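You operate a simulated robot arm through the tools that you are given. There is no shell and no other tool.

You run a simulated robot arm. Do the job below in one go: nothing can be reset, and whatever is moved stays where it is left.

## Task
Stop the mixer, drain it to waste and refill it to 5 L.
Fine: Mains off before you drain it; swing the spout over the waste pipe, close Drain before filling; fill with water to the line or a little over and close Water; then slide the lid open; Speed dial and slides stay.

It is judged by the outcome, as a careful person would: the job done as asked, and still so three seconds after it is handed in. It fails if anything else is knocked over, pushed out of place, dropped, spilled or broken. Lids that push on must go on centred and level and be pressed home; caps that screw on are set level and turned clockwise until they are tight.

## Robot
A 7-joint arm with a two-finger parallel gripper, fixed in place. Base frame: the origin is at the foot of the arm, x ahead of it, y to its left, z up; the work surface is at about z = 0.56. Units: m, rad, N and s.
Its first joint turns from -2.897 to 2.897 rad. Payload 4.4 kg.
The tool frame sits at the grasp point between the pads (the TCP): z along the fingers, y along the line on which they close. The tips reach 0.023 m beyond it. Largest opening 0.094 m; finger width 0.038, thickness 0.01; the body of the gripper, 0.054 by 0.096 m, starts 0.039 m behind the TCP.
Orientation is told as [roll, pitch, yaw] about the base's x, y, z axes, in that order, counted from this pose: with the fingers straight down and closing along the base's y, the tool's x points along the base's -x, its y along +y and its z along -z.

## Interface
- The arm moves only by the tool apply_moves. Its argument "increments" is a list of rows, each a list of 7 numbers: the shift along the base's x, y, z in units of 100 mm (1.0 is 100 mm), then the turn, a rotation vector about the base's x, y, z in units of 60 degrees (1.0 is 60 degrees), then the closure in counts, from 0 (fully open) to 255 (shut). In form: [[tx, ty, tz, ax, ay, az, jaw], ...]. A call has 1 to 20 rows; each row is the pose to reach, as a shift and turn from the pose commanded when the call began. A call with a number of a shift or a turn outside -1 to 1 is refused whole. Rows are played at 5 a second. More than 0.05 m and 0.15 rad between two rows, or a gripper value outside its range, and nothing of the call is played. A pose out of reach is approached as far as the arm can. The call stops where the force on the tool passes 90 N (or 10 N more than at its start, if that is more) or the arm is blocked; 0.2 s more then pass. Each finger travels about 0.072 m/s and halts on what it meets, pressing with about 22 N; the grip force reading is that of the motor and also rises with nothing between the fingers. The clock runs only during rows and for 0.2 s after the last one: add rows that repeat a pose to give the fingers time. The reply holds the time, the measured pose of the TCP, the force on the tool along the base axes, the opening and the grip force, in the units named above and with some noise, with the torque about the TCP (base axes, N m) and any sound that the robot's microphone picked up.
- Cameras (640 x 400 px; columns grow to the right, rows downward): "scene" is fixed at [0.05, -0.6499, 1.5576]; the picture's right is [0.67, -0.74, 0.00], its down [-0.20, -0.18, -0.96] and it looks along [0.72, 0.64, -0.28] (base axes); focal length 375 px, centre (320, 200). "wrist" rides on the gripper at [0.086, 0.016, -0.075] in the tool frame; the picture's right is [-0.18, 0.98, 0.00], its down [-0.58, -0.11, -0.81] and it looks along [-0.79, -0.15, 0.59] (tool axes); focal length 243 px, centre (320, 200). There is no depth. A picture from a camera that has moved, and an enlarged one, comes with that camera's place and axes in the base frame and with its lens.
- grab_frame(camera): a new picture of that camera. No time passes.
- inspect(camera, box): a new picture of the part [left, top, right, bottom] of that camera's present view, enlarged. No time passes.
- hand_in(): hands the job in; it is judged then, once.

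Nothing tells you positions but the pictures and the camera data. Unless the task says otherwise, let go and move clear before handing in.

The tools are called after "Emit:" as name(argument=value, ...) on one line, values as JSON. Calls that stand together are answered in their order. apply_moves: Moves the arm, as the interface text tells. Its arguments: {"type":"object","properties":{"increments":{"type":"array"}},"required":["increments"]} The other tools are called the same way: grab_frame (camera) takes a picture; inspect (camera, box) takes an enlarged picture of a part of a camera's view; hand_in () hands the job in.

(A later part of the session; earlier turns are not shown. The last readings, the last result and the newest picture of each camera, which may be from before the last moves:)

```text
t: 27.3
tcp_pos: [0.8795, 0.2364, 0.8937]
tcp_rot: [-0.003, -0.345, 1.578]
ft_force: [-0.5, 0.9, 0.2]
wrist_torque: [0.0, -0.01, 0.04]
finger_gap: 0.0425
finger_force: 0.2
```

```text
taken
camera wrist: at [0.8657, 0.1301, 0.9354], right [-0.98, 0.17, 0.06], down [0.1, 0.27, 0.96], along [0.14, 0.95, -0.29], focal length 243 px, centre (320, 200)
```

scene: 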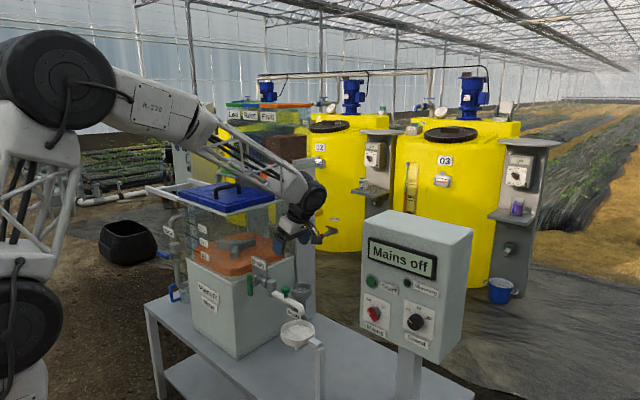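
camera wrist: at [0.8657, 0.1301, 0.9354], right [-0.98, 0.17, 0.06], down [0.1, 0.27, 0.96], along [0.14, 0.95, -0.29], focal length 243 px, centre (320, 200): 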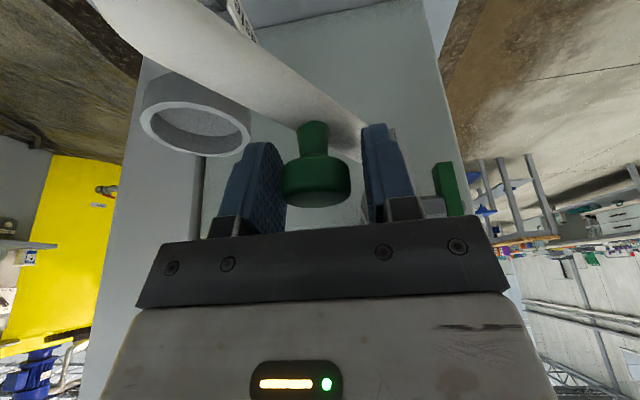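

The grip is now clear of the pipe. I'll raise a little more, re-close, and continue the arc.

Emit:
apply_moves(increments=[[0, 0.02, 0.06, 0, 0, 0, 140], [0, 0.02, 0.06, 0, 0, 0, 180], [0, 0.02, 0.06, 0, 0, 0, 230], [0, 0.02, 0.06, 0, 0, 0, 230]])

Emit:
apply_moves(increments=[[0.055, 0.035, 0, 0, 0, 0, 230], [0.11, 0.077, 0, 0, 0, 0, 230], [0.16, 0.124, 0, 0, 0, 0, 230], [0.205, 0.172, 0, 0, 0, 0, 230], [0.245, 0.226, 0, 0, 0, 0, 230], [0.282, 0.282, 0, 0, 0, 0, 230]])

Emit:
grab_frame(camera="wrist")

Emit:
inspect(camera="scene", box=[230, 220, 350, 345])

```text
t: 28.3
tcp_pos: [0.8806, 0.2388, 0.9006]
tcp_rot: [-0.003, -0.345, 1.581]
ft_force: [2.0, -6.0, -5.4]
wrist_torque: [-0.17, -0.08, 0.13]
finger_gap: 0.0315
finger_force: 45.1
```

```text
t: 29.7
tcp_pos: [0.9097, 0.2668, 0.901]
tcp_rot: [-0.003, -0.345, 1.58]
ft_force: [-13.9, -3.0, 4.0]
wrist_torque: [-0.03, 0.18, 0.6]
finger_gap: 0.031
finger_force: 44.7
```

```text
taken
camera wrist: at [0.8945, 0.1609, 0.9417], right [-0.98, 0.16, 0.06], down [0.1, 0.27, 0.96], along [0.14, 0.95, -0.29], focal length 243 px, centre (320, 200)
```

wrist: 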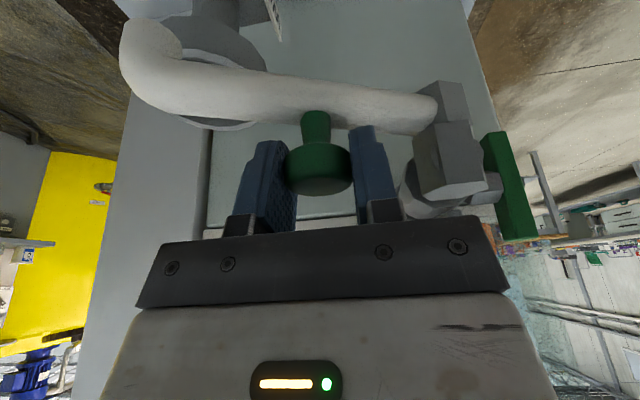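

```text
3.20 times, centred on (290, 282) of scene
camera zoom: at [0.05, -0.6499, 1.5576], right [0.67, -0.74, 0.0], down [-0.2, -0.18, -0.96], along [0.72, 0.64, -0.28], focal length 1200 px, centre (416, -64)
```

zoom: 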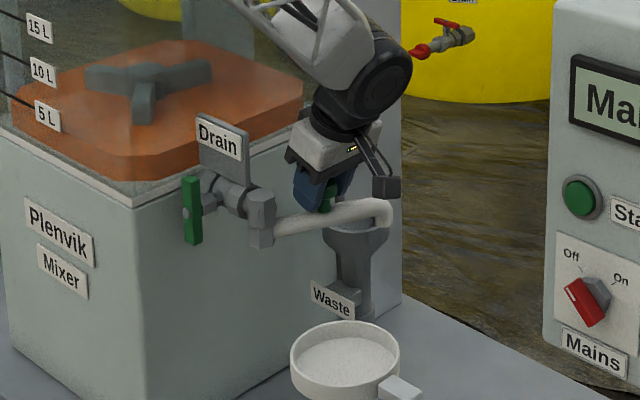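

The spout is about two-thirds round and the load is low. I'll continue to the 90° position.

Emit:
apply_moves(increments=[[0.03, 0.06, 0, 0, 0, 0, 230], [0.055, 0.12, 0, 0, 0, 0, 230], [0.07, 0.18, 0, 0, 0, 0, 230], [0.08, 0.25, 0, 0, 0, 0, 230]])

Emit:
grab_frame(camera="wrist")

Emit:
inspect(camera="scene", box=[230, 220, 350, 345])

```text
t: 30.7
tcp_pos: [0.9155, 0.2915, 0.901]
tcp_rot: [-0.002, -0.348, 1.58]
ft_force: [-55.3, -8.2, 4.1]
wrist_torque: [-0.05, 0.53, 0.33]
finger_gap: 0.0341
finger_force: 27.9
```

```text
taken
camera wrist: at [0.9023, 0.1852, 0.9418], right [-0.98, 0.16, 0.06], down [0.1, 0.27, 0.96], along [0.14, 0.95, -0.29], focal length 243 px, centre (320, 200)
```

wrist: 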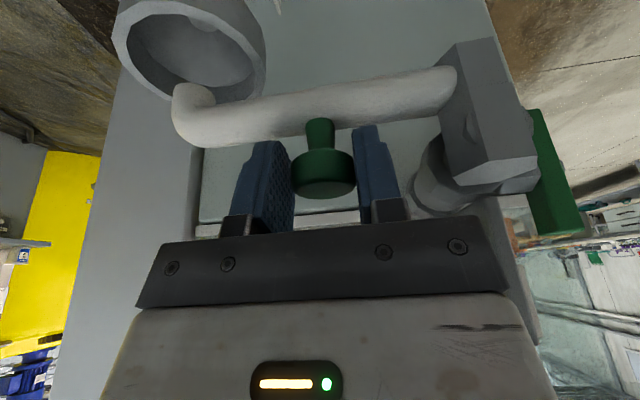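

```text
3.20 times, centred on (290, 282) of scene
camera zoom: at [0.05, -0.6499, 1.5576], right [0.67, -0.74, 0.0], down [-0.2, -0.18, -0.96], along [0.72, 0.64, -0.28], focal length 1200 px, centre (416, -64)
```

zoom: 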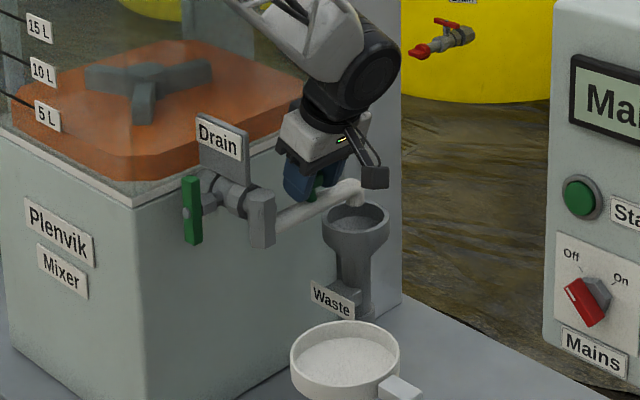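

The spout end is nearly over the funnel, at about 83°. I'll ease the x force and bring it the last few degrees.

Emit:
apply_moves(increments=[[-0.03, 0.03, 0, 0, 0, 0, 230], [-0.05, 0.06, 0, 0, 0, 0, 230], [-0.05, 0.09, 0, 0, 0, 0, 230]])

Emit:
grab_frame(camera="wrist")

Emit:
inspect(camera="scene", box=[260, 250, 340, 330])

```text
t: 31.5
tcp_pos: [0.9132, 0.3017, 0.9034]
tcp_rot: [-0.008, -0.348, 1.581]
ft_force: [22.0, -15.9, -5.8]
wrist_torque: [-0.17, -0.31, -0.04]
finger_gap: 0.0314
finger_force: 45.1
```

```text
taken
camera wrist: at [0.9002, 0.1944, 0.944], right [-0.98, 0.17, 0.05], down [0.1, 0.27, 0.96], along [0.14, 0.95, -0.28], focal length 243 px, centre (320, 200)
```

wrist: 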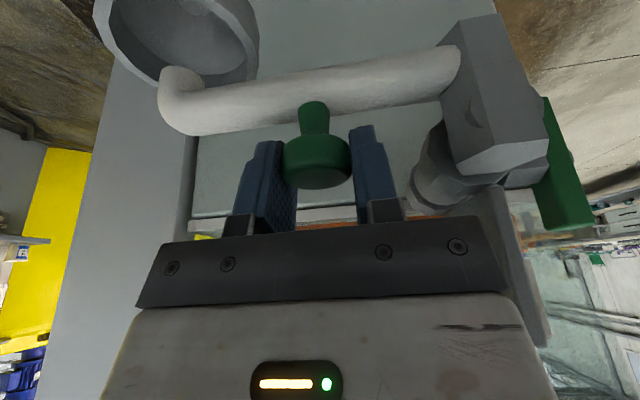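

```text
5.00 times, centred on (300, 290) of scene
camera zoom: at [0.05, -0.6499, 1.5576], right [0.67, -0.74, 0.0], down [-0.2, -0.18, -0.96], along [0.72, 0.64, -0.28], focal length 1875 px, centre (420, -250)
```

zoom: 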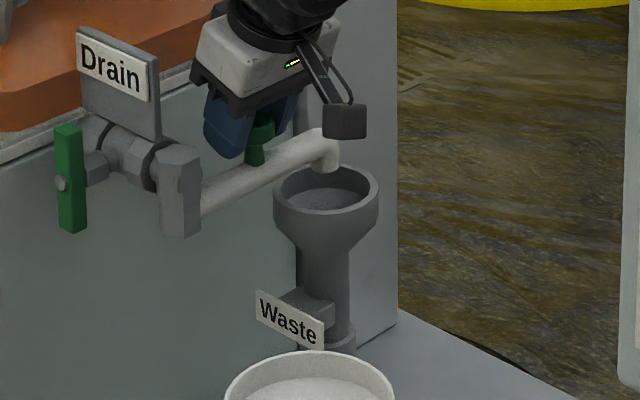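

The outlet now sits over the waste funnel. I'll release the knob and lift clear.

Emit:
apply_moves(increments=[[0, 0, 0, 0, 0, 0, 180], [0, 0, 0, 0, 0, 0, 120], [0, 0, 0, 0, 0, 0, 90], [0, -0.1, 0.28, 0, 0, 0, 60], [0, -0.22, 0.6, 0, 0, 0, 60], [0, -0.4, 0.98, 0, 0, 0, 60]])

Emit:
apply_moves(increments=[[-0.2, -0.4, 0.2, 0, 0, 0, 60], [-0.4, -0.8, 0.3, 0, 0, 0, 60], [-0.7, -1, 0.4, 0, 0, 0, 60]])

Emit:
grab_frame(camera="wrist")

Emit:
inspect(camera="scene", box=[260, 250, 340, 330])

```text
t: 32.9
tcp_pos: [0.9101, 0.261, 0.9954]
tcp_rot: [-0.004, -0.345, 1.579]
ft_force: [0.1, -0.4, -0.9]
wrist_torque: [0.0, 0.0, -0.02]
finger_gap: 0.0719
finger_force: 0.1
```

```text
t: 33.7
tcp_pos: [0.8408, 0.1625, 1.0397]
tcp_rot: [-0.003, -0.345, 1.579]
ft_force: [-1.0, 0.5, -0.4]
wrist_torque: [-0.01, 0.02, 0.04]
finger_gap: 0.072
finger_force: 0.0
```

```text
taken
camera wrist: at [0.8278, 0.0563, 1.0812], right [-0.98, 0.17, 0.06], down [0.1, 0.27, 0.96], along [0.14, 0.95, -0.29], focal length 243 px, centre (320, 200)
```

wrist: 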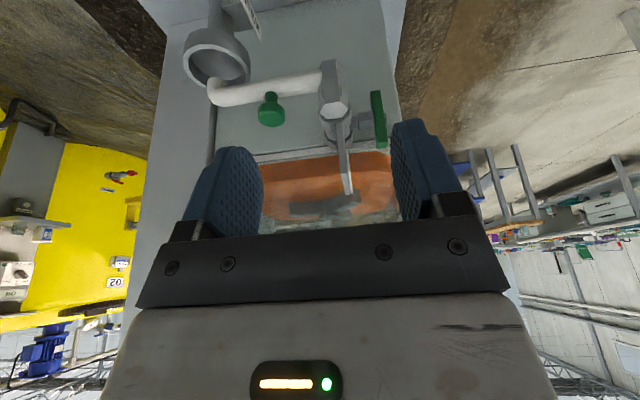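

```text
5.00 times, centred on (300, 290) of scene
camera zoom: at [0.05, -0.6499, 1.5576], right [0.67, -0.74, 0.0], down [-0.2, -0.18, -0.96], along [0.72, 0.64, -0.28], focal length 1875 px, centre (420, -250)
```

zoom: 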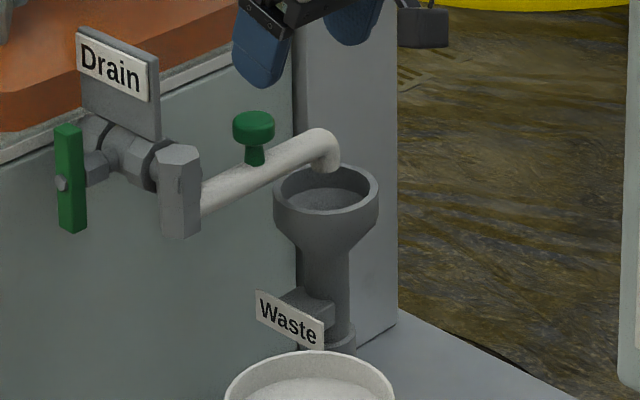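

The spout stayed put after release. I'll zoom the wrist camera to confirm the outlet is over the funnel and to see the drain lever.

Emit:
inspect(camera="wrist", box=[170, 10, 420, 170])

```text
2.50 times, centred on (295, 90) of wrist
camera zoom: at [0.8278, 0.0563, 1.0812], right [-0.98, 0.17, 0.06], down [0.1, 0.27, 0.96], along [0.14, 0.95, -0.29], focal length 606 px, centre (382, 475)
```

zoom: 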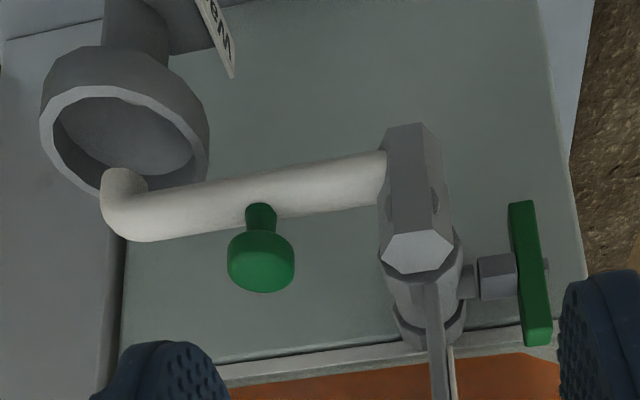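

The outlet is at (0.998, 0.305) and the funnel centre at (0.997, 0.301), so the spout is good. The drain lever is vertical near (0.786, 0.351, 0.883). I'll bring the tool horizontal in front of it.

Emit:
apply_moves(increments=[[-0.2, 0.1, 0, 0, -0.117, -0.043, 60], [-0.4, 0.2, 0, 0, -0.235, -0.085, 60], [-0.6, 0.3, 0, 0, -0.352, -0.128, 60], [-0.8, 0.4, 0, 0, -0.47, -0.171, 60], [-1.0, 0.5, 0, 0, -0.587, -0.214, 60], [-1.0, 0.6, 0, 0, -0.705, -0.256, 60], [-1.0, 0.7, 0, 0, -0.822, -0.3, 60], [-1.0, 0.7, 0, 0, -0.94, -0.342, 60]])

Emit:
apply_moves(increments=[[-0.2, 0.2, -0.1, 0, -0.117, -0.043, 120], [-0.4, 0.4, -0.2, 0, -0.235, -0.085, 120], [-0.4, 0.6, -0.3, 0, -0.352, -0.128, 120], [-0.4, 0.7, -0.4, 0, -0.47, -0.171, 120]])

Emit:
grab_frame(camera="wrist")

Emit:
grab_frame(camera="scene")

```text
t: 35.7
tcp_pos: [0.7494, 0.2347, 0.8887]
tcp_rot: [-0.857, -0.269, 1.513]
ft_force: [-0.5, 0.0, 0.8]
wrist_torque: [0.01, 0.12, 0.0]
finger_gap: 0.072
finger_force: 0.0
stopped in row 8: the arm was blocked; the commanded pose is now the measured one
```

```text
t: 36.7
tcp_pos: [0.711, 0.3038, 0.8507]
tcp_rot: [-1.373, -0.306, 1.482]
ft_force: [0.6, -0.1, -0.1]
wrist_torque: [0.02, 0.02, 0.01]
finger_gap: 0.05
finger_force: 0.1
```

```text
taken
camera wrist: at [0.6284, 0.2292, 0.8245], right [-0.15, 0.48, -0.86], down [-0.72, 0.54, 0.43], along [0.67, 0.69, 0.27], focal length 243 px, centre (320, 200)
```

wrist: 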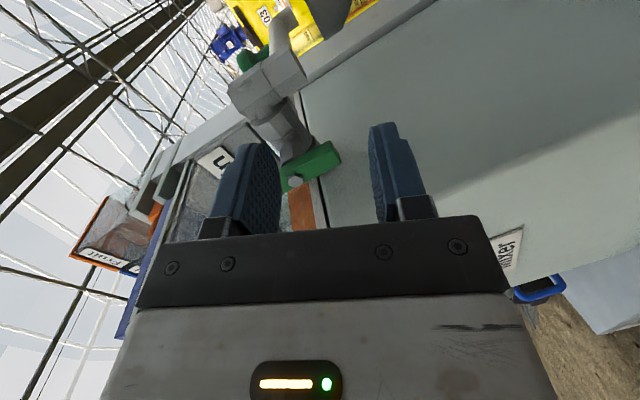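

```text
taken
```

scene: 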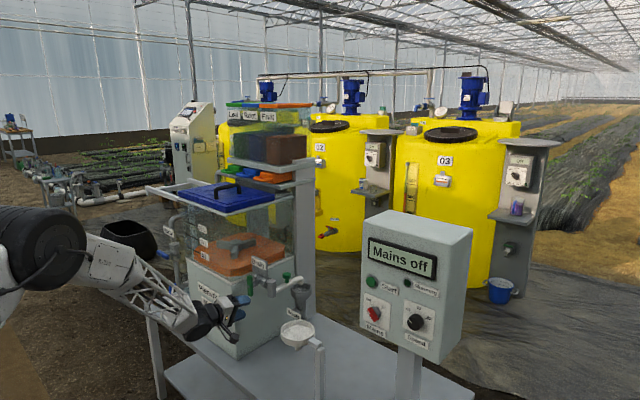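

The tool is nearly horizontal at (0.711, 0.304, 0.851), with the drain lever ahead. I'll level it and roll so the jaws close sideways across the lever.

Emit:
apply_moves(increments=[[-0.05, 0.2, 0.15, 0, -0.09, 0.013, 120], [-0.05, 0.4, 0.32, 0, -0.18, 0.027, 120]])

Emit:
apply_moves(increments=[[0, 0, 0, 0.125, 0, 0, 120], [0, 0, 0, 0.25, 0, 0, 120], [0, 0, 0, 0.375, 0, 0, 120], [0, 0, 0, 0.5, 0, 0, 120], [0, 0, 0, 0.625, 0, 0, 120], [0, 0, 0, 0.75, 0, 0, 120], [0, 0, 0, 0.875, 0, 0, 120], [0, 0, 0, 1, 0, 0, 120]])

Emit:
apply_moves(increments=[[0, 0, 0, 0.09, 0, 0, 120], [0, 0, 0, 0.185, 0, 0, 120]])

Emit:
grab_frame(camera="wrist")

Emit:
grab_frame(camera="scene")

```text
t: 37.3
tcp_pos: [0.7044, 0.3449, 0.8825]
tcp_rot: [-1.572, -0.316, 1.57]
ft_force: [0.4, -0.7, 0.2]
wrist_torque: [-0.03, 0.05, 0.0]
finger_gap: 0.0498
finger_force: 0.2
```

```text
t: 39.1
tcp_pos: [0.7043, 0.3449, 0.8812]
tcp_rot: [-1.561, -1.364, 1.565]
ft_force: [0.4, 0.5, -0.4]
wrist_torque: [0.01, -0.01, 0.0]
finger_gap: 0.0496
finger_force: 0.2
```

```text
t: 39.7
tcp_pos: [0.706, 0.3441, 0.8811]
tcp_rot: [-1.452, -1.558, 1.452]
ft_force: [0.1, -0.4, -0.3]
wrist_torque: [0.0, 0.01, 0.02]
finger_gap: 0.0499
finger_force: 0.0
```

```text
taken
camera wrist: at [0.6316, 0.3595, 0.796], right [0.0, 0.99, 0.17], down [-0.81, -0.1, 0.58], along [0.59, -0.14, 0.79], focal length 243 px, centre (320, 200)
```

wrist: 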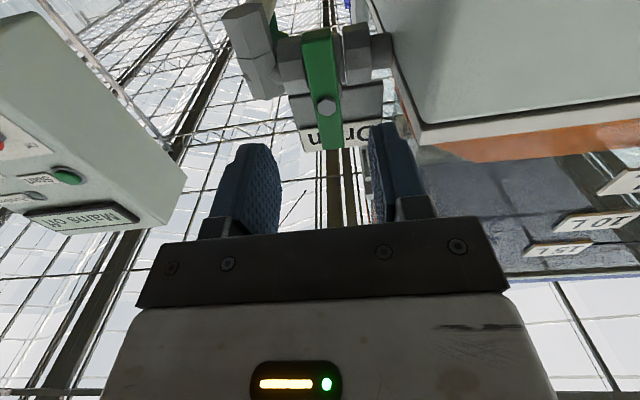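

```text
taken
```

scene: 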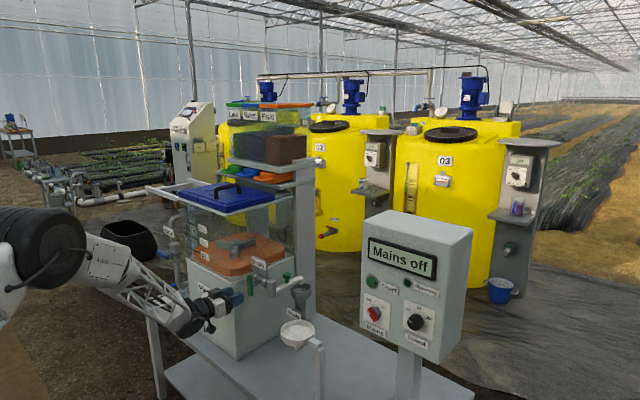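

The lever axis is at about y 0.347, z 0.888 with its front face near x 0.779. I'll advance, centre and close.

Emit:
apply_moves(increments=[[0.2, 0.03, 0.07, 0, 0, 0, 120], [0.4, 0.03, 0.07, 0, 0, 0, 120], [0.6, 0.03, 0.07, 0, 0, 0, 120]])

Emit:
grab_frame(camera="wrist")

Emit:
inspect(camera="scene", box=[220, 240, 320, 310])

```text
t: 40.5
tcp_pos: [0.7631, 0.3461, 0.89]
tcp_rot: [-1.426, -1.556, 1.426]
ft_force: [-0.5, -0.1, -0.2]
wrist_torque: [-0.01, -0.02, 0.01]
finger_gap: 0.0496
finger_force: 0.0
```

```text
taken
camera wrist: at [0.689, 0.3621, 0.8038], right [0.0, 0.99, 0.17], down [-0.8, -0.1, 0.58], along [0.59, -0.14, 0.79], focal length 243 px, centre (320, 200)
```

wrist: 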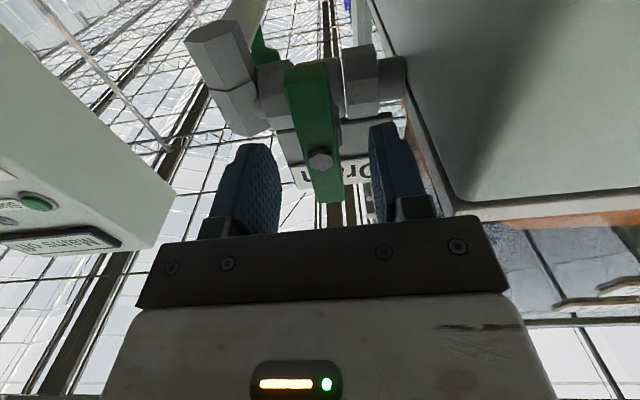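

```text
5.71 times, centred on (270, 275) of scene
camera zoom: at [0.05, -0.6499, 1.5576], right [0.67, -0.74, 0.0], down [-0.2, -0.18, -0.96], along [0.72, 0.64, -0.28], focal length 2143 px, centre (606, -229)
```

zoom: 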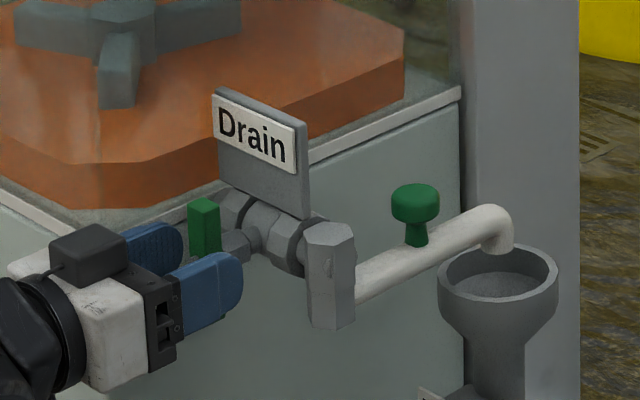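

The fingers straddle the lever. I'll go 5 mm deeper and close.

Emit:
apply_moves(increments=[[0.05, 0.01, -0.01, 0, 0, 0, 120], [0.05, 0.01, -0.01, 0, 0, 0, 180], [0.05, 0.01, -0.01, 0, 0, 0, 240], [0.05, 0.01, -0.01, 0, 0, 0, 240], [0.05, 0.01, -0.01, 0, 0, 0, 240]])

Emit:
grab_frame(camera="wrist")

```text
t: 41.7
tcp_pos: [0.7672, 0.3488, 0.8883]
tcp_rot: [-1.503, -1.556, 1.503]
ft_force: [0.1, -15.5, 5.1]
wrist_torque: [-0.01, -0.57, -0.28]
finger_gap: 0.0182
finger_force: 45.0
```

```text
taken
camera wrist: at [0.6943, 0.3631, 0.802], right [0.0, 0.99, 0.17], down [-0.81, -0.1, 0.58], along [0.59, -0.14, 0.79], focal length 243 px, centre (320, 200)
```

wrist: 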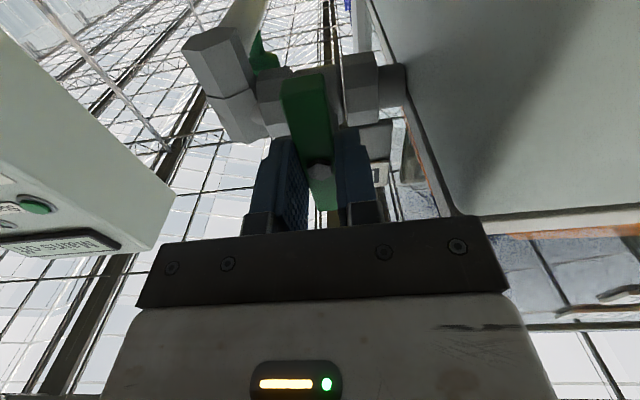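

The lever is gripped, 18 mm wide. I'll try turning it counter-clockwise (from the front) about 15° and check the torque.

Emit:
apply_moves(increments=[[0, -0.005, 0, -0.08, 0, 0, 240], [0, -0.005, 0, -0.16, 0, 0, 240], [0, -0.005, 0, -0.25, 0, 0, 240]])

Emit:
grab_frame(camera="wrist")

```text
t: 42.5
tcp_pos: [0.7681, 0.3471, 0.8874]
tcp_rot: [-1.568, -1.294, 1.57]
ft_force: [-53.4, -18.7, 25.7]
wrist_torque: [0.02, -0.2, -0.74]
finger_gap: 0.0183
finger_force: 44.6
```

```text
taken
camera wrist: at [0.6948, 0.34, 0.8008], right [0.0, 1.0, -0.09], down [-0.81, 0.05, 0.59], along [0.59, 0.07, 0.8], focal length 243 px, centre (320, 200)
```

wrist: 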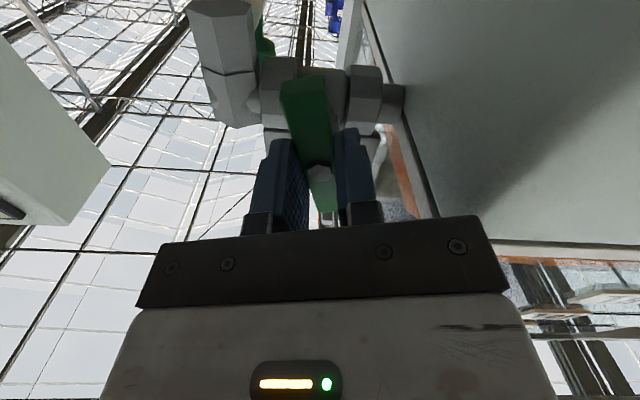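

The lever turns freely this way. I'll ease back slightly in x to relieve the push and continue to 90°.

Emit:
apply_moves(increments=[[-0.02, -0.005, 0.005, -0.1, 0, 0, 240], [-0.02, -0.005, 0.01, -0.225, 0, 0, 240], [-0.02, -0.005, 0.01, -0.35, 0, 0, 240], [-0.02, -0.005, 0.01, -0.475, 0, 0, 240], [-0.02, -0.005, 0.01, -0.6, 0, 0, 240]])

Emit:
grab_frame(camera="wrist")

Emit:
inspect(camera="scene", box=[220, 240, 320, 310])

```text
t: 43.7
tcp_pos: [0.7683, 0.349, 0.8885]
tcp_rot: [-1.569, -0.665, 1.57]
ft_force: [25.7, 18.7, -11.2]
wrist_torque: [0.0, 0.59, -0.46]
finger_gap: 0.0181
finger_force: 45.0
```

```text
taken
camera wrist: at [0.6941, 0.2899, 0.8226], right [0.0, 0.75, -0.66], down [-0.81, 0.39, 0.45], along [0.59, 0.53, 0.6], focal length 243 px, centre (320, 200)
```

wrist: 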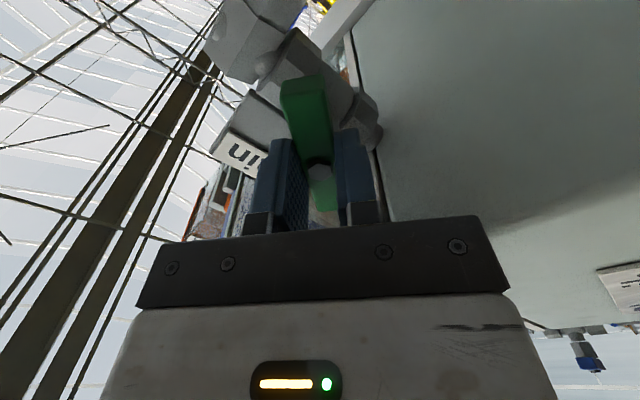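

```text
5.71 times, centred on (270, 275) of scene
camera zoom: at [0.05, -0.6499, 1.5576], right [0.67, -0.74, 0.0], down [-0.2, -0.18, -0.96], along [0.72, 0.64, -0.28], focal length 2143 px, centre (606, -229)
```

zoom: 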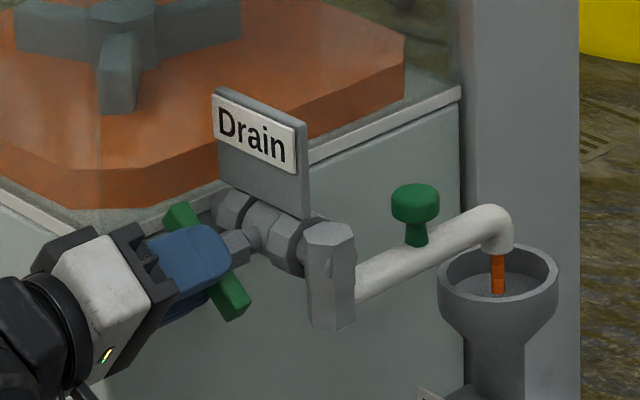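

Brown liquid is flowing into the waste funnel. I'll open the valve fully.

Emit:
apply_moves(increments=[[0, 0.005, 0, -0.12, 0, 0, 240], [0, 0.005, 0, -0.24, 0, 0, 240], [0, 0.005, 0, -0.36, 0, 0, 240], [0, 0.005, 0, -0.48, 0, 0, 240], [0, 0.005, 0, -0.6, 0, 0, 240]])

Emit:
inspect(camera="scene", box=[160, 200, 320, 310])

```text
t: 44.9
tcp_pos: [0.7673, 0.3479, 0.8882]
tcp_rot: [-1.567, -0.035, 1.57]
ft_force: [8.7, 20.1, -25.0]
wrist_torque: [-0.02, 0.2, -0.85]
finger_gap: 0.0177
finger_force: 44.8
```

```text
3.64 times, centred on (240, 255) of scene
camera zoom: at [0.05, -0.6499, 1.5576], right [0.67, -0.74, 0.0], down [-0.2, -0.18, -0.96], along [0.72, 0.64, -0.28], focal length 1364 px, centre (611, 0)
```

zoom: 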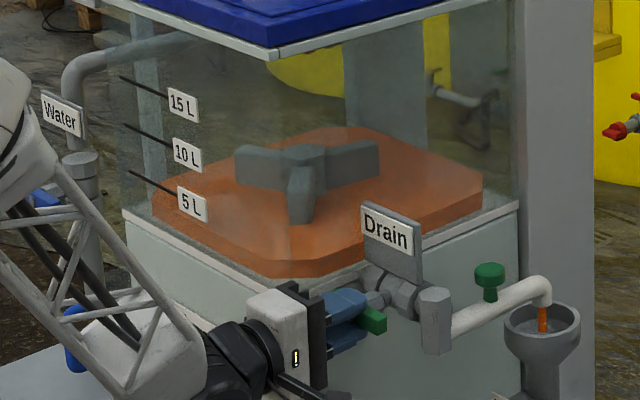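

The valve is fully open and draining. I'll hold the lever and let time pass.

Emit:
apply_moves(increments=[[0, 0, 0, 0, 0, 0, 240], [0, 0, 0, 0, 0, 0, 240], [0, 0, 0, 0, 0, 0, 240], [0, 0, 0, 0, 0, 0, 240], [0, 0, 0, 0, 0, 0, 240], [0, 0, 0, 0, 0, 0, 240], [0, 0, 0, 0, 0, 0, 240], [0, 0, 0, 0, 0, 0, 240], [0, 0, 0, 0, 0, 0, 240], [0, 0, 0, 0, 0, 0, 240], [0, 0, 0, 0, 0, 0, 240], [0, 0, 0, 0, 0, 0, 240], [0, 0, 0, 0, 0, 0, 240], [0, 0, 0, 0, 0, 0, 240], [0, 0, 0, 0, 0, 0, 240], [0, 0, 0, 0, 0, 0, 240], [0, 0, 0, 0, 0, 0, 240], [0, 0, 0, 0, 0, 0, 240], [0, 0, 0, 0, 0, 0, 240], [0, 0, 0, 0, 0, 0, 240]])

Emit:
inspect(camera="scene", box=[160, 200, 320, 310])

```text
t: 49.1
tcp_pos: [0.7684, 0.3468, 0.8887]
tcp_rot: [-1.568, -0.038, 1.569]
ft_force: [-6.5, 10.2, -57.2]
wrist_torque: [-0.07, 0.76, -0.35]
finger_gap: 0.0176
finger_force: 44.7
```

```text
3.64 times, centred on (240, 255) of scene
camera zoom: at [0.05, -0.6499, 1.5576], right [0.67, -0.74, 0.0], down [-0.2, -0.18, -0.96], along [0.72, 0.64, -0.28], focal length 1364 px, centre (611, 0)
```

zoom: 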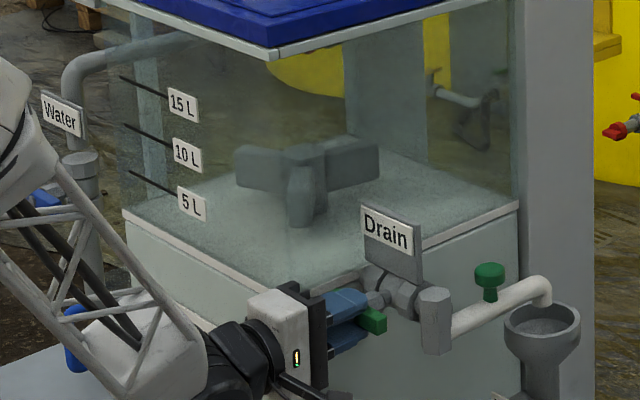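

The tank looks empty and the flow has stopped. I'll check closely before closing Drain.

Emit:
inspect(camera="scene", box=[180, 225, 300, 290])

Emit:
inspect(camera="scene", box=[260, 250, 340, 330])

Emit:
apply_moves(increments=[[0, 0, -0.01, 0, 0, 0, 240], [0, 0, -0.01, 0, 0, 0, 240], [0, 0, -0.01, 0, 0, 0, 240], [0, 0, -0.01, 0, 0, 0, 240], [0, 0, -0.01, 0, 0, 0, 240], [0, 0, -0.01, 0, 0, 0, 240]])

```text
5.33 times, centred on (240, 258) of scene
camera zoom: at [0.05, -0.6499, 1.5576], right [0.67, -0.74, 0.0], down [-0.2, -0.18, -0.96], along [0.72, 0.64, -0.28], focal length 2000 px, centre (747, -107)
```

zoom: 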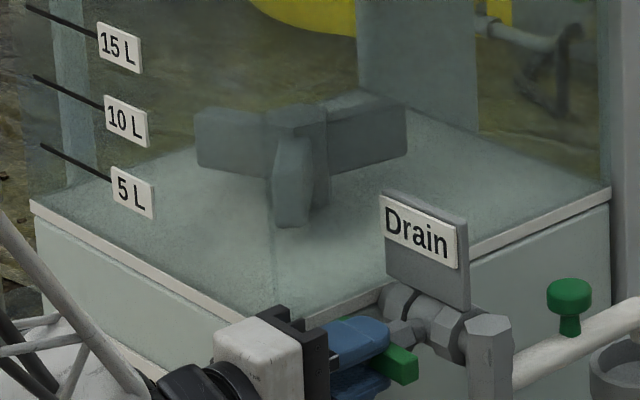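

```text
5.00 times, centred on (300, 290) of scene
camera zoom: at [0.05, -0.6499, 1.5576], right [0.67, -0.74, 0.0], down [-0.2, -0.18, -0.96], along [0.72, 0.64, -0.28], focal length 1875 px, centre (420, -250)
```

zoom: 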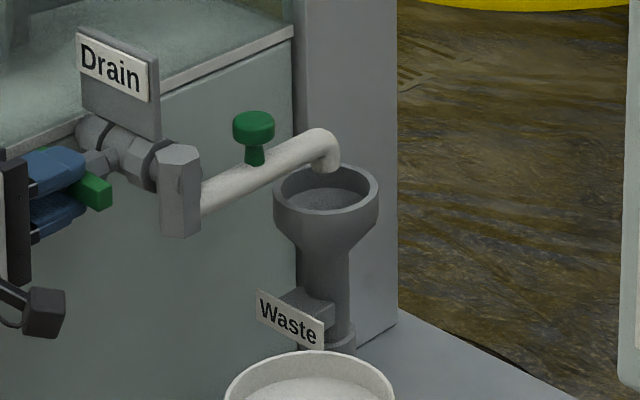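

```text
t: 50.5
tcp_pos: [0.7692, 0.3475, 0.888]
tcp_rot: [-1.568, -0.037, 1.566]
ft_force: [-19.7, -13.3, -30.1]
wrist_torque: [-0.05, 0.35, -0.42]
finger_gap: 0.0178
finger_force: 44.4
```

The tank is empty. Now I'll turn the lever back to vertical to close Drain.

Emit:
apply_moves(increments=[[0, 0, 0, 0.125, 0, 0, 240], [0, 0, 0, 0.25, 0, 0, 240], [0, 0, 0, 0.375, 0, 0, 240], [0, 0, 0, 0.5, 0, 0, 240], [0, 0, 0, 0.625, 0, 0, 240], [0, 0, 0, 0.75, 0, 0, 240]])

Emit:
apply_moves(increments=[[0, 0, 0, 0.125, 0, 0, 240], [0, 0, 0, 0.25, 0, 0, 240], [0, 0, 0, 0.375, 0, 0, 240], [0, 0, 0, 0.5, 0, 0, 240], [0, 0, 0, 0.625, 0, 0, 240], [0, 0, 0, 0.72, 0, 0, 240]])

Emit:
inspect(camera="scene", box=[220, 240, 320, 310])

Emit:
grab_frame(camera="wrist")

```text
t: 51.9
tcp_pos: [0.7671, 0.3478, 0.8887]
tcp_rot: [-1.568, -0.824, 1.57]
ft_force: [19.0, -3.8, -36.9]
wrist_torque: [0.03, 0.63, -0.19]
finger_gap: 0.018
finger_force: 45.0
```

```text
t: 53.3
tcp_pos: [0.767, 0.3475, 0.8893]
tcp_rot: [1.399, -1.565, -1.396]
ft_force: [-5.7, 4.3, -15.1]
wrist_torque: [-0.51, 1.61, -0.05]
finger_gap: 0.0176
finger_force: 44.9
```

```text
5.71 times, centred on (270, 275) of scene
camera zoom: at [0.05, -0.6499, 1.5576], right [0.67, -0.74, 0.0], down [-0.2, -0.18, -0.96], along [0.72, 0.64, -0.28], focal length 2143 px, centre (606, -229)
```

zoom: 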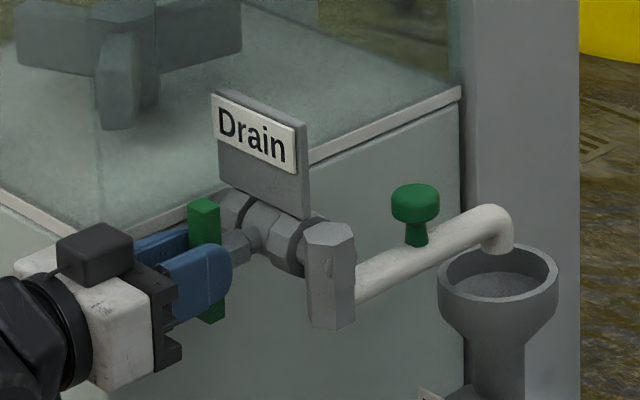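

```text
taken
camera wrist: at [0.694, 0.3649, 0.8027], right [0.0, 0.98, 0.19], down [-0.81, -0.11, 0.58], along [0.59, -0.15, 0.79], focal length 243 px, centre (320, 200)
```

wrist: 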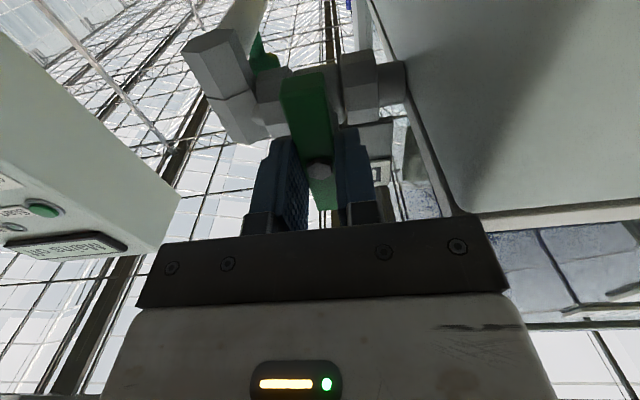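

Drain is closed against its stop. I'll release, back out, and go look for the water valve on the mixer's left side.

Emit:
apply_moves(increments=[[0, 0, 0, 0, 0, 0, 180], [0, 0, 0, 0, 0, 0, 130], [0, 0, 0, 0, 0, 0, 120], [-0.2, 0, 0, 0, 0, 0, 120], [-0.5, 0, 0, 0, 0, 0, 120], [-0.8, 0, 0, 0, 0, 0, 120]])

Emit:
inspect(camera="scene", box=[220, 240, 320, 310])

Emit:
apply_moves(increments=[[0, 0.25, 0.1, 0, 0, 0, 120], [0, 0.5, 0.2, 0, 0, 0, 120], [0, 0.75, 0.3, 0, 0, 0, 120], [0, 1.0, 0.4, 0, 0, 0, 120]])

Emit:
grab_frame(camera="wrist")

Emit:
grab_frame(camera="scene")

```text
t: 54.7
tcp_pos: [0.6876, 0.3484, 0.886]
tcp_rot: [1.312, -1.563, -1.31]
ft_force: [0.0, 0.1, -0.3]
wrist_torque: [0.01, 0.02, 0.01]
finger_gap: 0.0497
finger_force: 0.1
```

```text
5.71 times, centred on (270, 275) of scene
camera zoom: at [0.05, -0.6499, 1.5576], right [0.67, -0.74, 0.0], down [-0.2, -0.18, -0.96], along [0.72, 0.64, -0.28], focal length 2143 px, centre (606, -229)
```

zoom: 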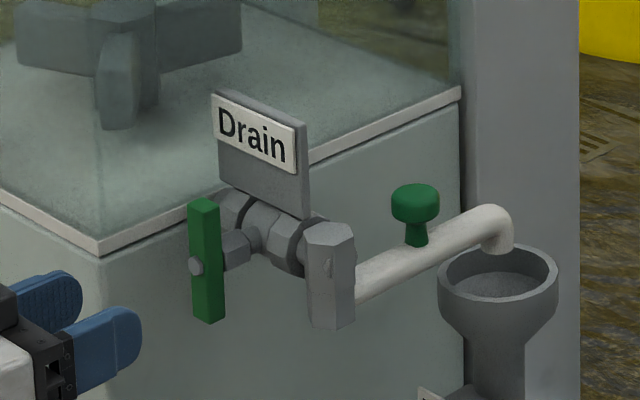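

```text
t: 55.7
tcp_pos: [0.6868, 0.4491, 0.9271]
tcp_rot: [1.244, -1.566, -1.243]
ft_force: [0.1, -0.7, -0.5]
wrist_torque: [-0.01, -0.02, 0.03]
finger_gap: 0.0499
finger_force: 0.0
```

```text
taken
camera wrist: at [0.6136, 0.4649, 0.8415], right [0.0, 0.98, 0.19], down [-0.81, -0.11, 0.58], along [0.59, -0.15, 0.79], focal length 243 px, centre (320, 200)
```

wrist: 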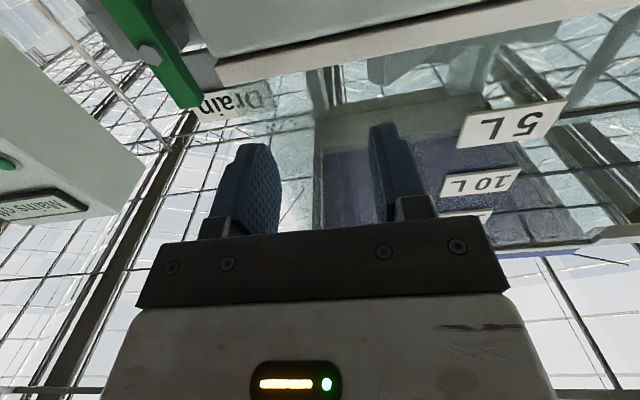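

```text
taken
```

scene: 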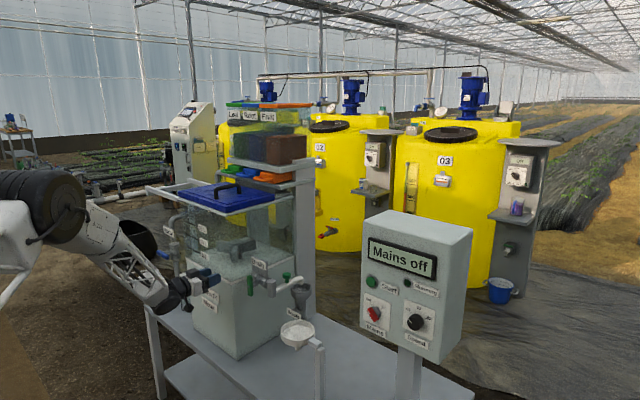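

Drain is confirmed vertical and closed. I'll roll the hand so the wrist camera looks left toward the water valve.

Emit:
apply_moves(increments=[[-0.05, 0, 0, -0.125, 0, 0, 120], [-0.1, 0, 0, -0.25, 0, 0, 120], [-0.1, 0, 0, -0.375, 0, 0, 120], [-0.1, 0, 0, -0.5, 0, 0, 120], [-0.1, 0, 0, -0.625, 0, 0, 120], [-0.1, 0, 0, -0.75, 0, 0, 120], [-0.1, 0, 0, -0.875, 0, 0, 120], [-0.1, 0, 0, -1, 0, 0, 120]])

Emit:
grab_frame(camera="wrist")

```text
t: 57.5
tcp_pos: [0.6774, 0.448, 0.9284]
tcp_rot: [-1.569, -0.528, 1.568]
ft_force: [0.9, -0.3, 0.3]
wrist_torque: [-0.02, 0.0, 0.0]
finger_gap: 0.05
finger_force: 0.0
```

```text
taken
camera wrist: at [0.6043, 0.3814, 0.8716], right [0.0, 0.65, -0.76], down [-0.81, 0.45, 0.39], along [0.59, 0.61, 0.53], focal length 243 px, centre (320, 200)
```

wrist: 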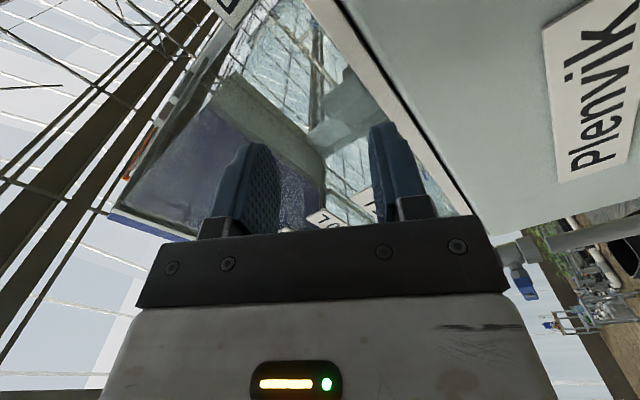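

The blue water lever shows at the right edge of the view. I'll shift left and re-view to locate it properly.

Emit:
apply_moves(increments=[[-0.2, 0.3, 0, 0, 0, 0, 120], [-0.4, 0.6, 0, 0, 0, 0, 120], [-0.5, 1.0, 0, -0.1, 0, 0, 120]])

Emit:
apply_moves(increments=[[0, 0.3, 0, -0.12, 0, 0, 120], [0, 0.6, 0, -0.24, 0, 0, 120], [0, 0.8, 0, -0.36, 0, 0, 120]])

Emit:
grab_frame(camera="wrist")

Emit:
grab_frame(camera="scene")

```text
t: 58.3
tcp_pos: [0.6254, 0.5474, 0.9238]
tcp_rot: [-1.568, -0.424, 1.568]
ft_force: [-1.0, 0.5, -0.3]
wrist_torque: [0.01, 0.02, -0.01]
finger_gap: 0.0497
finger_force: 0.1
```

```text
t: 59.1
tcp_pos: [0.6274, 0.627, 0.9265]
tcp_rot: [-1.568, -0.046, 1.569]
ft_force: [-0.7, -0.6, -0.1]
wrist_torque: [0.01, 0.0, 0.0]
finger_gap: 0.0496
finger_force: 0.0
```

```text
taken
camera wrist: at [0.5545, 0.5417, 0.9069], right [0.0, 0.23, -0.97], down [-0.8, 0.58, 0.14], along [0.59, 0.78, 0.18], focal length 243 px, centre (320, 200)
```

wrist: 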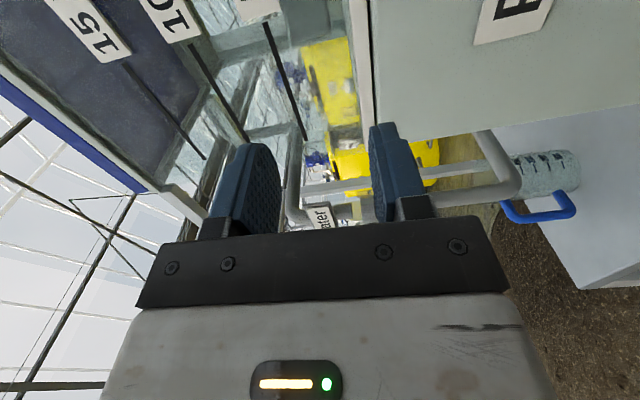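

```text
taken
```

scene: 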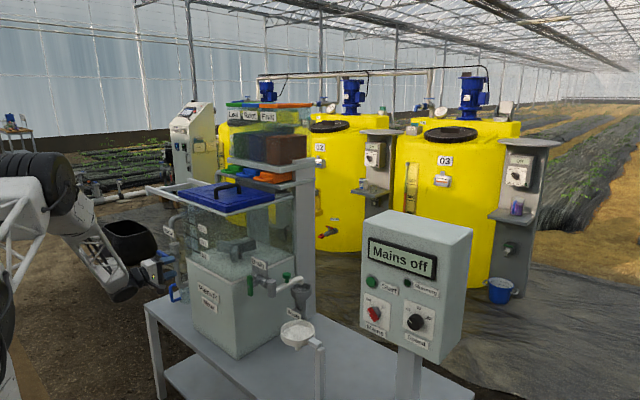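

The jug with its blue handle is visible on the table, but the valve is hidden behind a finger. I'll shift further left for a clear view.

Emit:
apply_moves(increments=[[-0.1, 0.3, 0, 0, 0, 0, 60], [-0.2, 0.6, 0, 0, 0, 0, 0], [-0.3, 0.9, 0, 0, 0, 0, 0]])

Emit:
grab_frame(camera="wrist")

Emit:
inspect(camera="scene", box=[100, 190, 260, 310])

```text
t: 59.9
tcp_pos: [0.5974, 0.7175, 0.9271]
tcp_rot: [-1.569, -0.047, 1.57]
ft_force: [0.1, -0.6, -0.1]
wrist_torque: [0.0, 0.0, -0.04]
finger_gap: 0.094
finger_force: 0.1
```

```text
taken
camera wrist: at [0.5238, 0.632, 0.9081], right [0.0, 0.23, -0.97], down [-0.8, 0.58, 0.14], along [0.59, 0.78, 0.19], focal length 243 px, centre (320, 200)
```

wrist: 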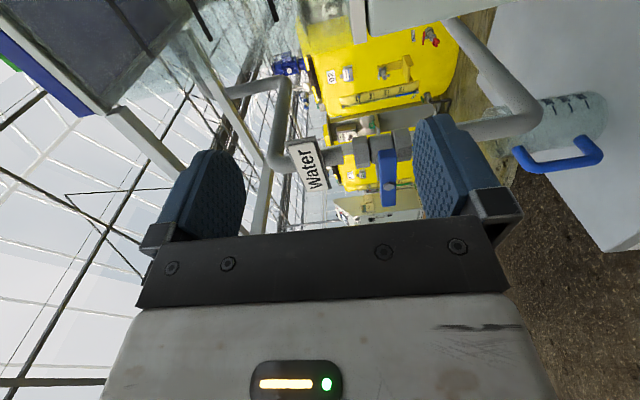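

```text
3.33 times, centred on (180, 250) of scene
camera zoom: at [0.05, -0.6499, 1.5576], right [0.67, -0.74, 0.0], down [-0.2, -0.18, -0.96], along [0.72, 0.64, -0.28], focal length 1250 px, centre (787, 33)
```

zoom: 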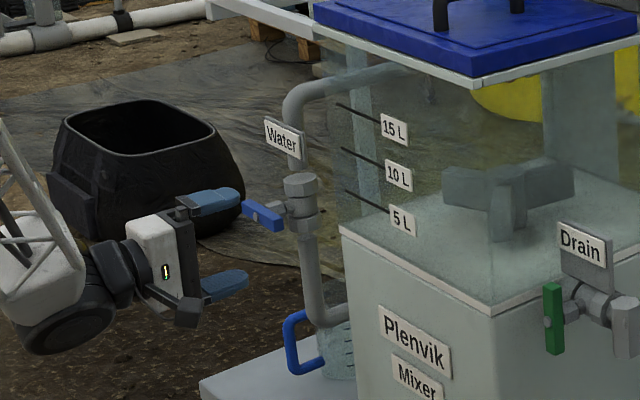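

The water lever is at about (0.704, 0.848, 0.880), horizontal and closed, and the jaws already close vertically. I'll move in front of it.

Emit:
apply_moves(increments=[[0.0, 0.3, -0.1, 0, 0, 0, 60], [0.0, 0.6, -0.2, 0, 0, 0, 120], [0.0, 0.9, -0.3, 0, 0, 0, 120], [0.0, 1.0, -0.4, -0.03, 0, 0, 120]])

Emit:
apply_moves(increments=[[0.1, 0.3, -0.05, 0, 0, 0, 120], [0.3, 0.3, -0.07, 0, 0, 0, 120]])

Emit:
grab_frame(camera="wrist")

Emit:
inspect(camera="scene", box=[100, 190, 260, 310])

```text
t: 60.9
tcp_pos: [0.5987, 0.8158, 0.8876]
tcp_rot: [-1.57, -0.016, 1.57]
ft_force: [-0.2, -0.1, 0.1]
wrist_torque: [-0.02, -0.01, 0.0]
finger_gap: 0.0497
finger_force: 0.1
```

```text
t: 61.5
tcp_pos: [0.628, 0.8487, 0.8802]
tcp_rot: [-1.571, -0.018, 1.57]
ft_force: [-0.8, 0.3, 0.9]
wrist_torque: [0.0, -0.01, 0.0]
finger_gap: 0.0499
finger_force: 0.0
```

```text
taken
camera wrist: at [0.5542, 0.7619, 0.863], right [0.0, 0.2, -0.98], down [-0.81, 0.58, 0.12], along [0.59, 0.79, 0.16], focal length 243 px, centre (320, 200)
```

wrist: 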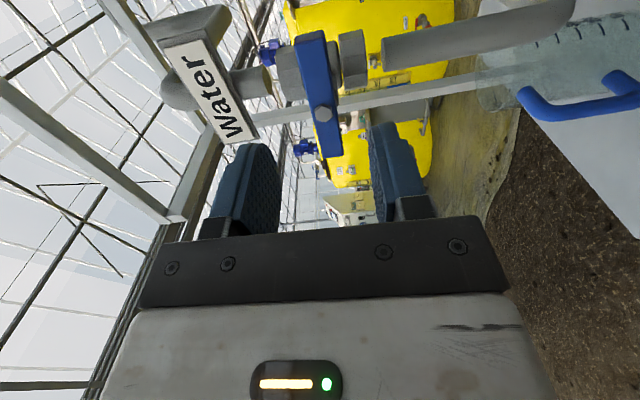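

```text
3.33 times, centred on (180, 250) of scene
camera zoom: at [0.05, -0.6499, 1.5576], right [0.67, -0.74, 0.0], down [-0.2, -0.18, -0.96], along [0.72, 0.64, -0.28], focal length 1250 px, centre (787, 33)
```

zoom: 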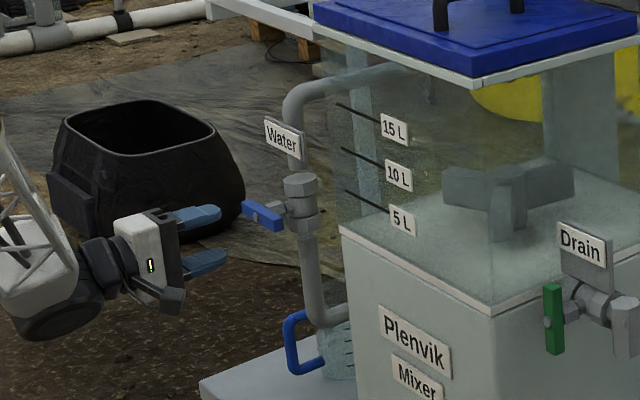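

The lever cap appears to be near y 0.858, z 0.881. I'll advance, with a check before closing.

Emit:
apply_moves(increments=[[0.1, 0.09, 0.0, 0, 0, 0, 120], [0.3, 0.09, 0.0, 0, 0, 0, 120], [0.48, 0.09, 0.0, 0, 0, 0, 120]])

Emit:
grab_frame(camera="wrist")

Emit:
inspect(camera="scene", box=[120, 210, 220, 280])

```text
t: 62.3
tcp_pos: [0.6757, 0.8568, 0.8825]
tcp_rot: [-1.569, -0.015, 1.569]
ft_force: [0.0, 0.9, -0.1]
wrist_torque: [-0.01, 0.0, 0.03]
finger_gap: 0.0495
finger_force: 0.2
```

```text
taken
camera wrist: at [0.6027, 0.7707, 0.8651], right [0.0, 0.2, -0.98], down [-0.81, 0.58, 0.12], along [0.59, 0.79, 0.16], focal length 243 px, centre (320, 200)
```

wrist: 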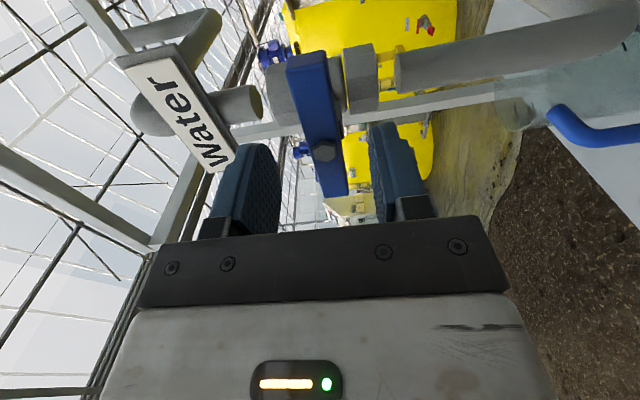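

```text
5.71 times, centred on (170, 245) of scene
camera zoom: at [0.05, -0.6499, 1.5576], right [0.67, -0.74, 0.0], down [-0.2, -0.18, -0.96], along [0.72, 0.64, -0.28], focal length 2143 px, centre (1177, -57)
```

zoom: 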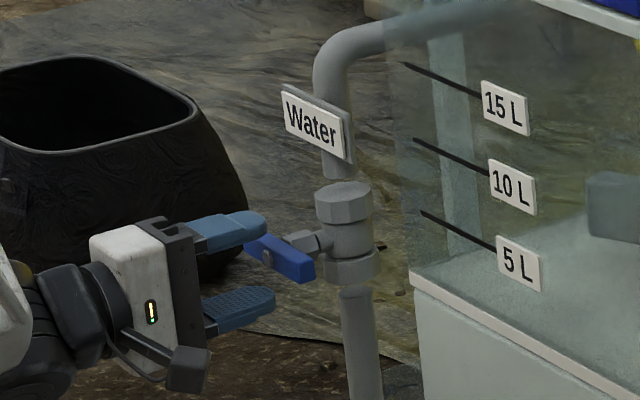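

Two views triangulate the lever cap at (0.703, 0.860, 0.881). I'll advance to overlap it and close the jaws.

Emit:
apply_moves(increments=[[0.07, 0.02, -0.01, 0, 0, 0, 120], [0.13, 0.025, -0.01, 0, 0, 0, 120], [0.13, 0.025, -0.01, 0, 0, 0, 180], [0.13, 0.025, -0.01, 0, 0, 0, 240], [0.13, 0.025, -0.01, 0, 0, 0, 240], [0.13, 0.025, -0.01, 0, 0, 0, 240]])

Emit:
grab_frame(camera="wrist")

Emit:
inspect(camera="scene", box=[120, 210, 220, 280])

```text
t: 63.7
tcp_pos: [0.6888, 0.8593, 0.8798]
tcp_rot: [-1.57, -0.016, 1.568]
ft_force: [2.9, 4.5, -7.3]
wrist_torque: [-1.1, -0.1, 0.67]
finger_gap: 0.0176
finger_force: 44.8
```

```text
taken
camera wrist: at [0.6153, 0.773, 0.8631], right [0.0, 0.2, -0.98], down [-0.81, 0.58, 0.12], along [0.59, 0.79, 0.16], focal length 243 px, centre (320, 200)
```

wrist: 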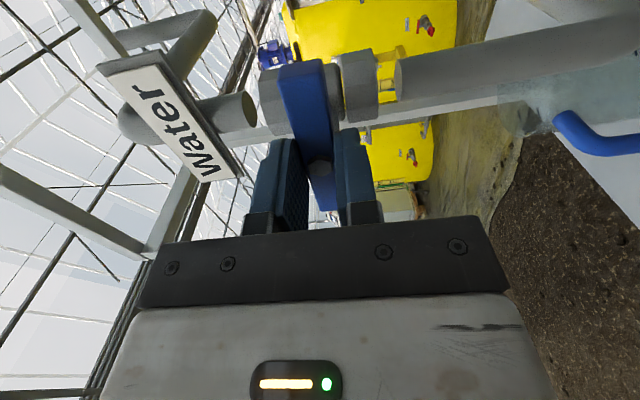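

```text
5.71 times, centred on (170, 245) of scene
camera zoom: at [0.05, -0.6499, 1.5576], right [0.67, -0.74, 0.0], down [-0.2, -0.18, -0.96], along [0.72, 0.64, -0.28], focal length 2143 px, centre (1177, -57)
```

zoom: 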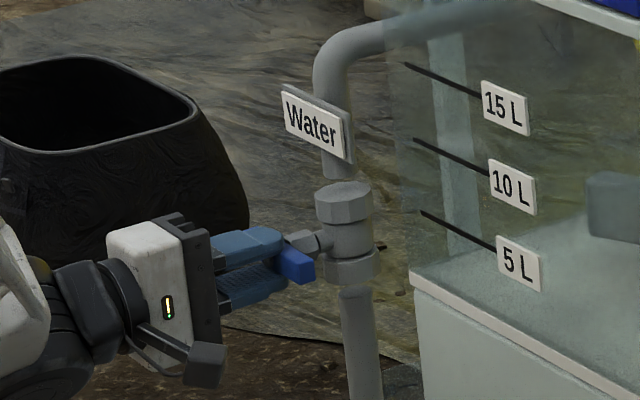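

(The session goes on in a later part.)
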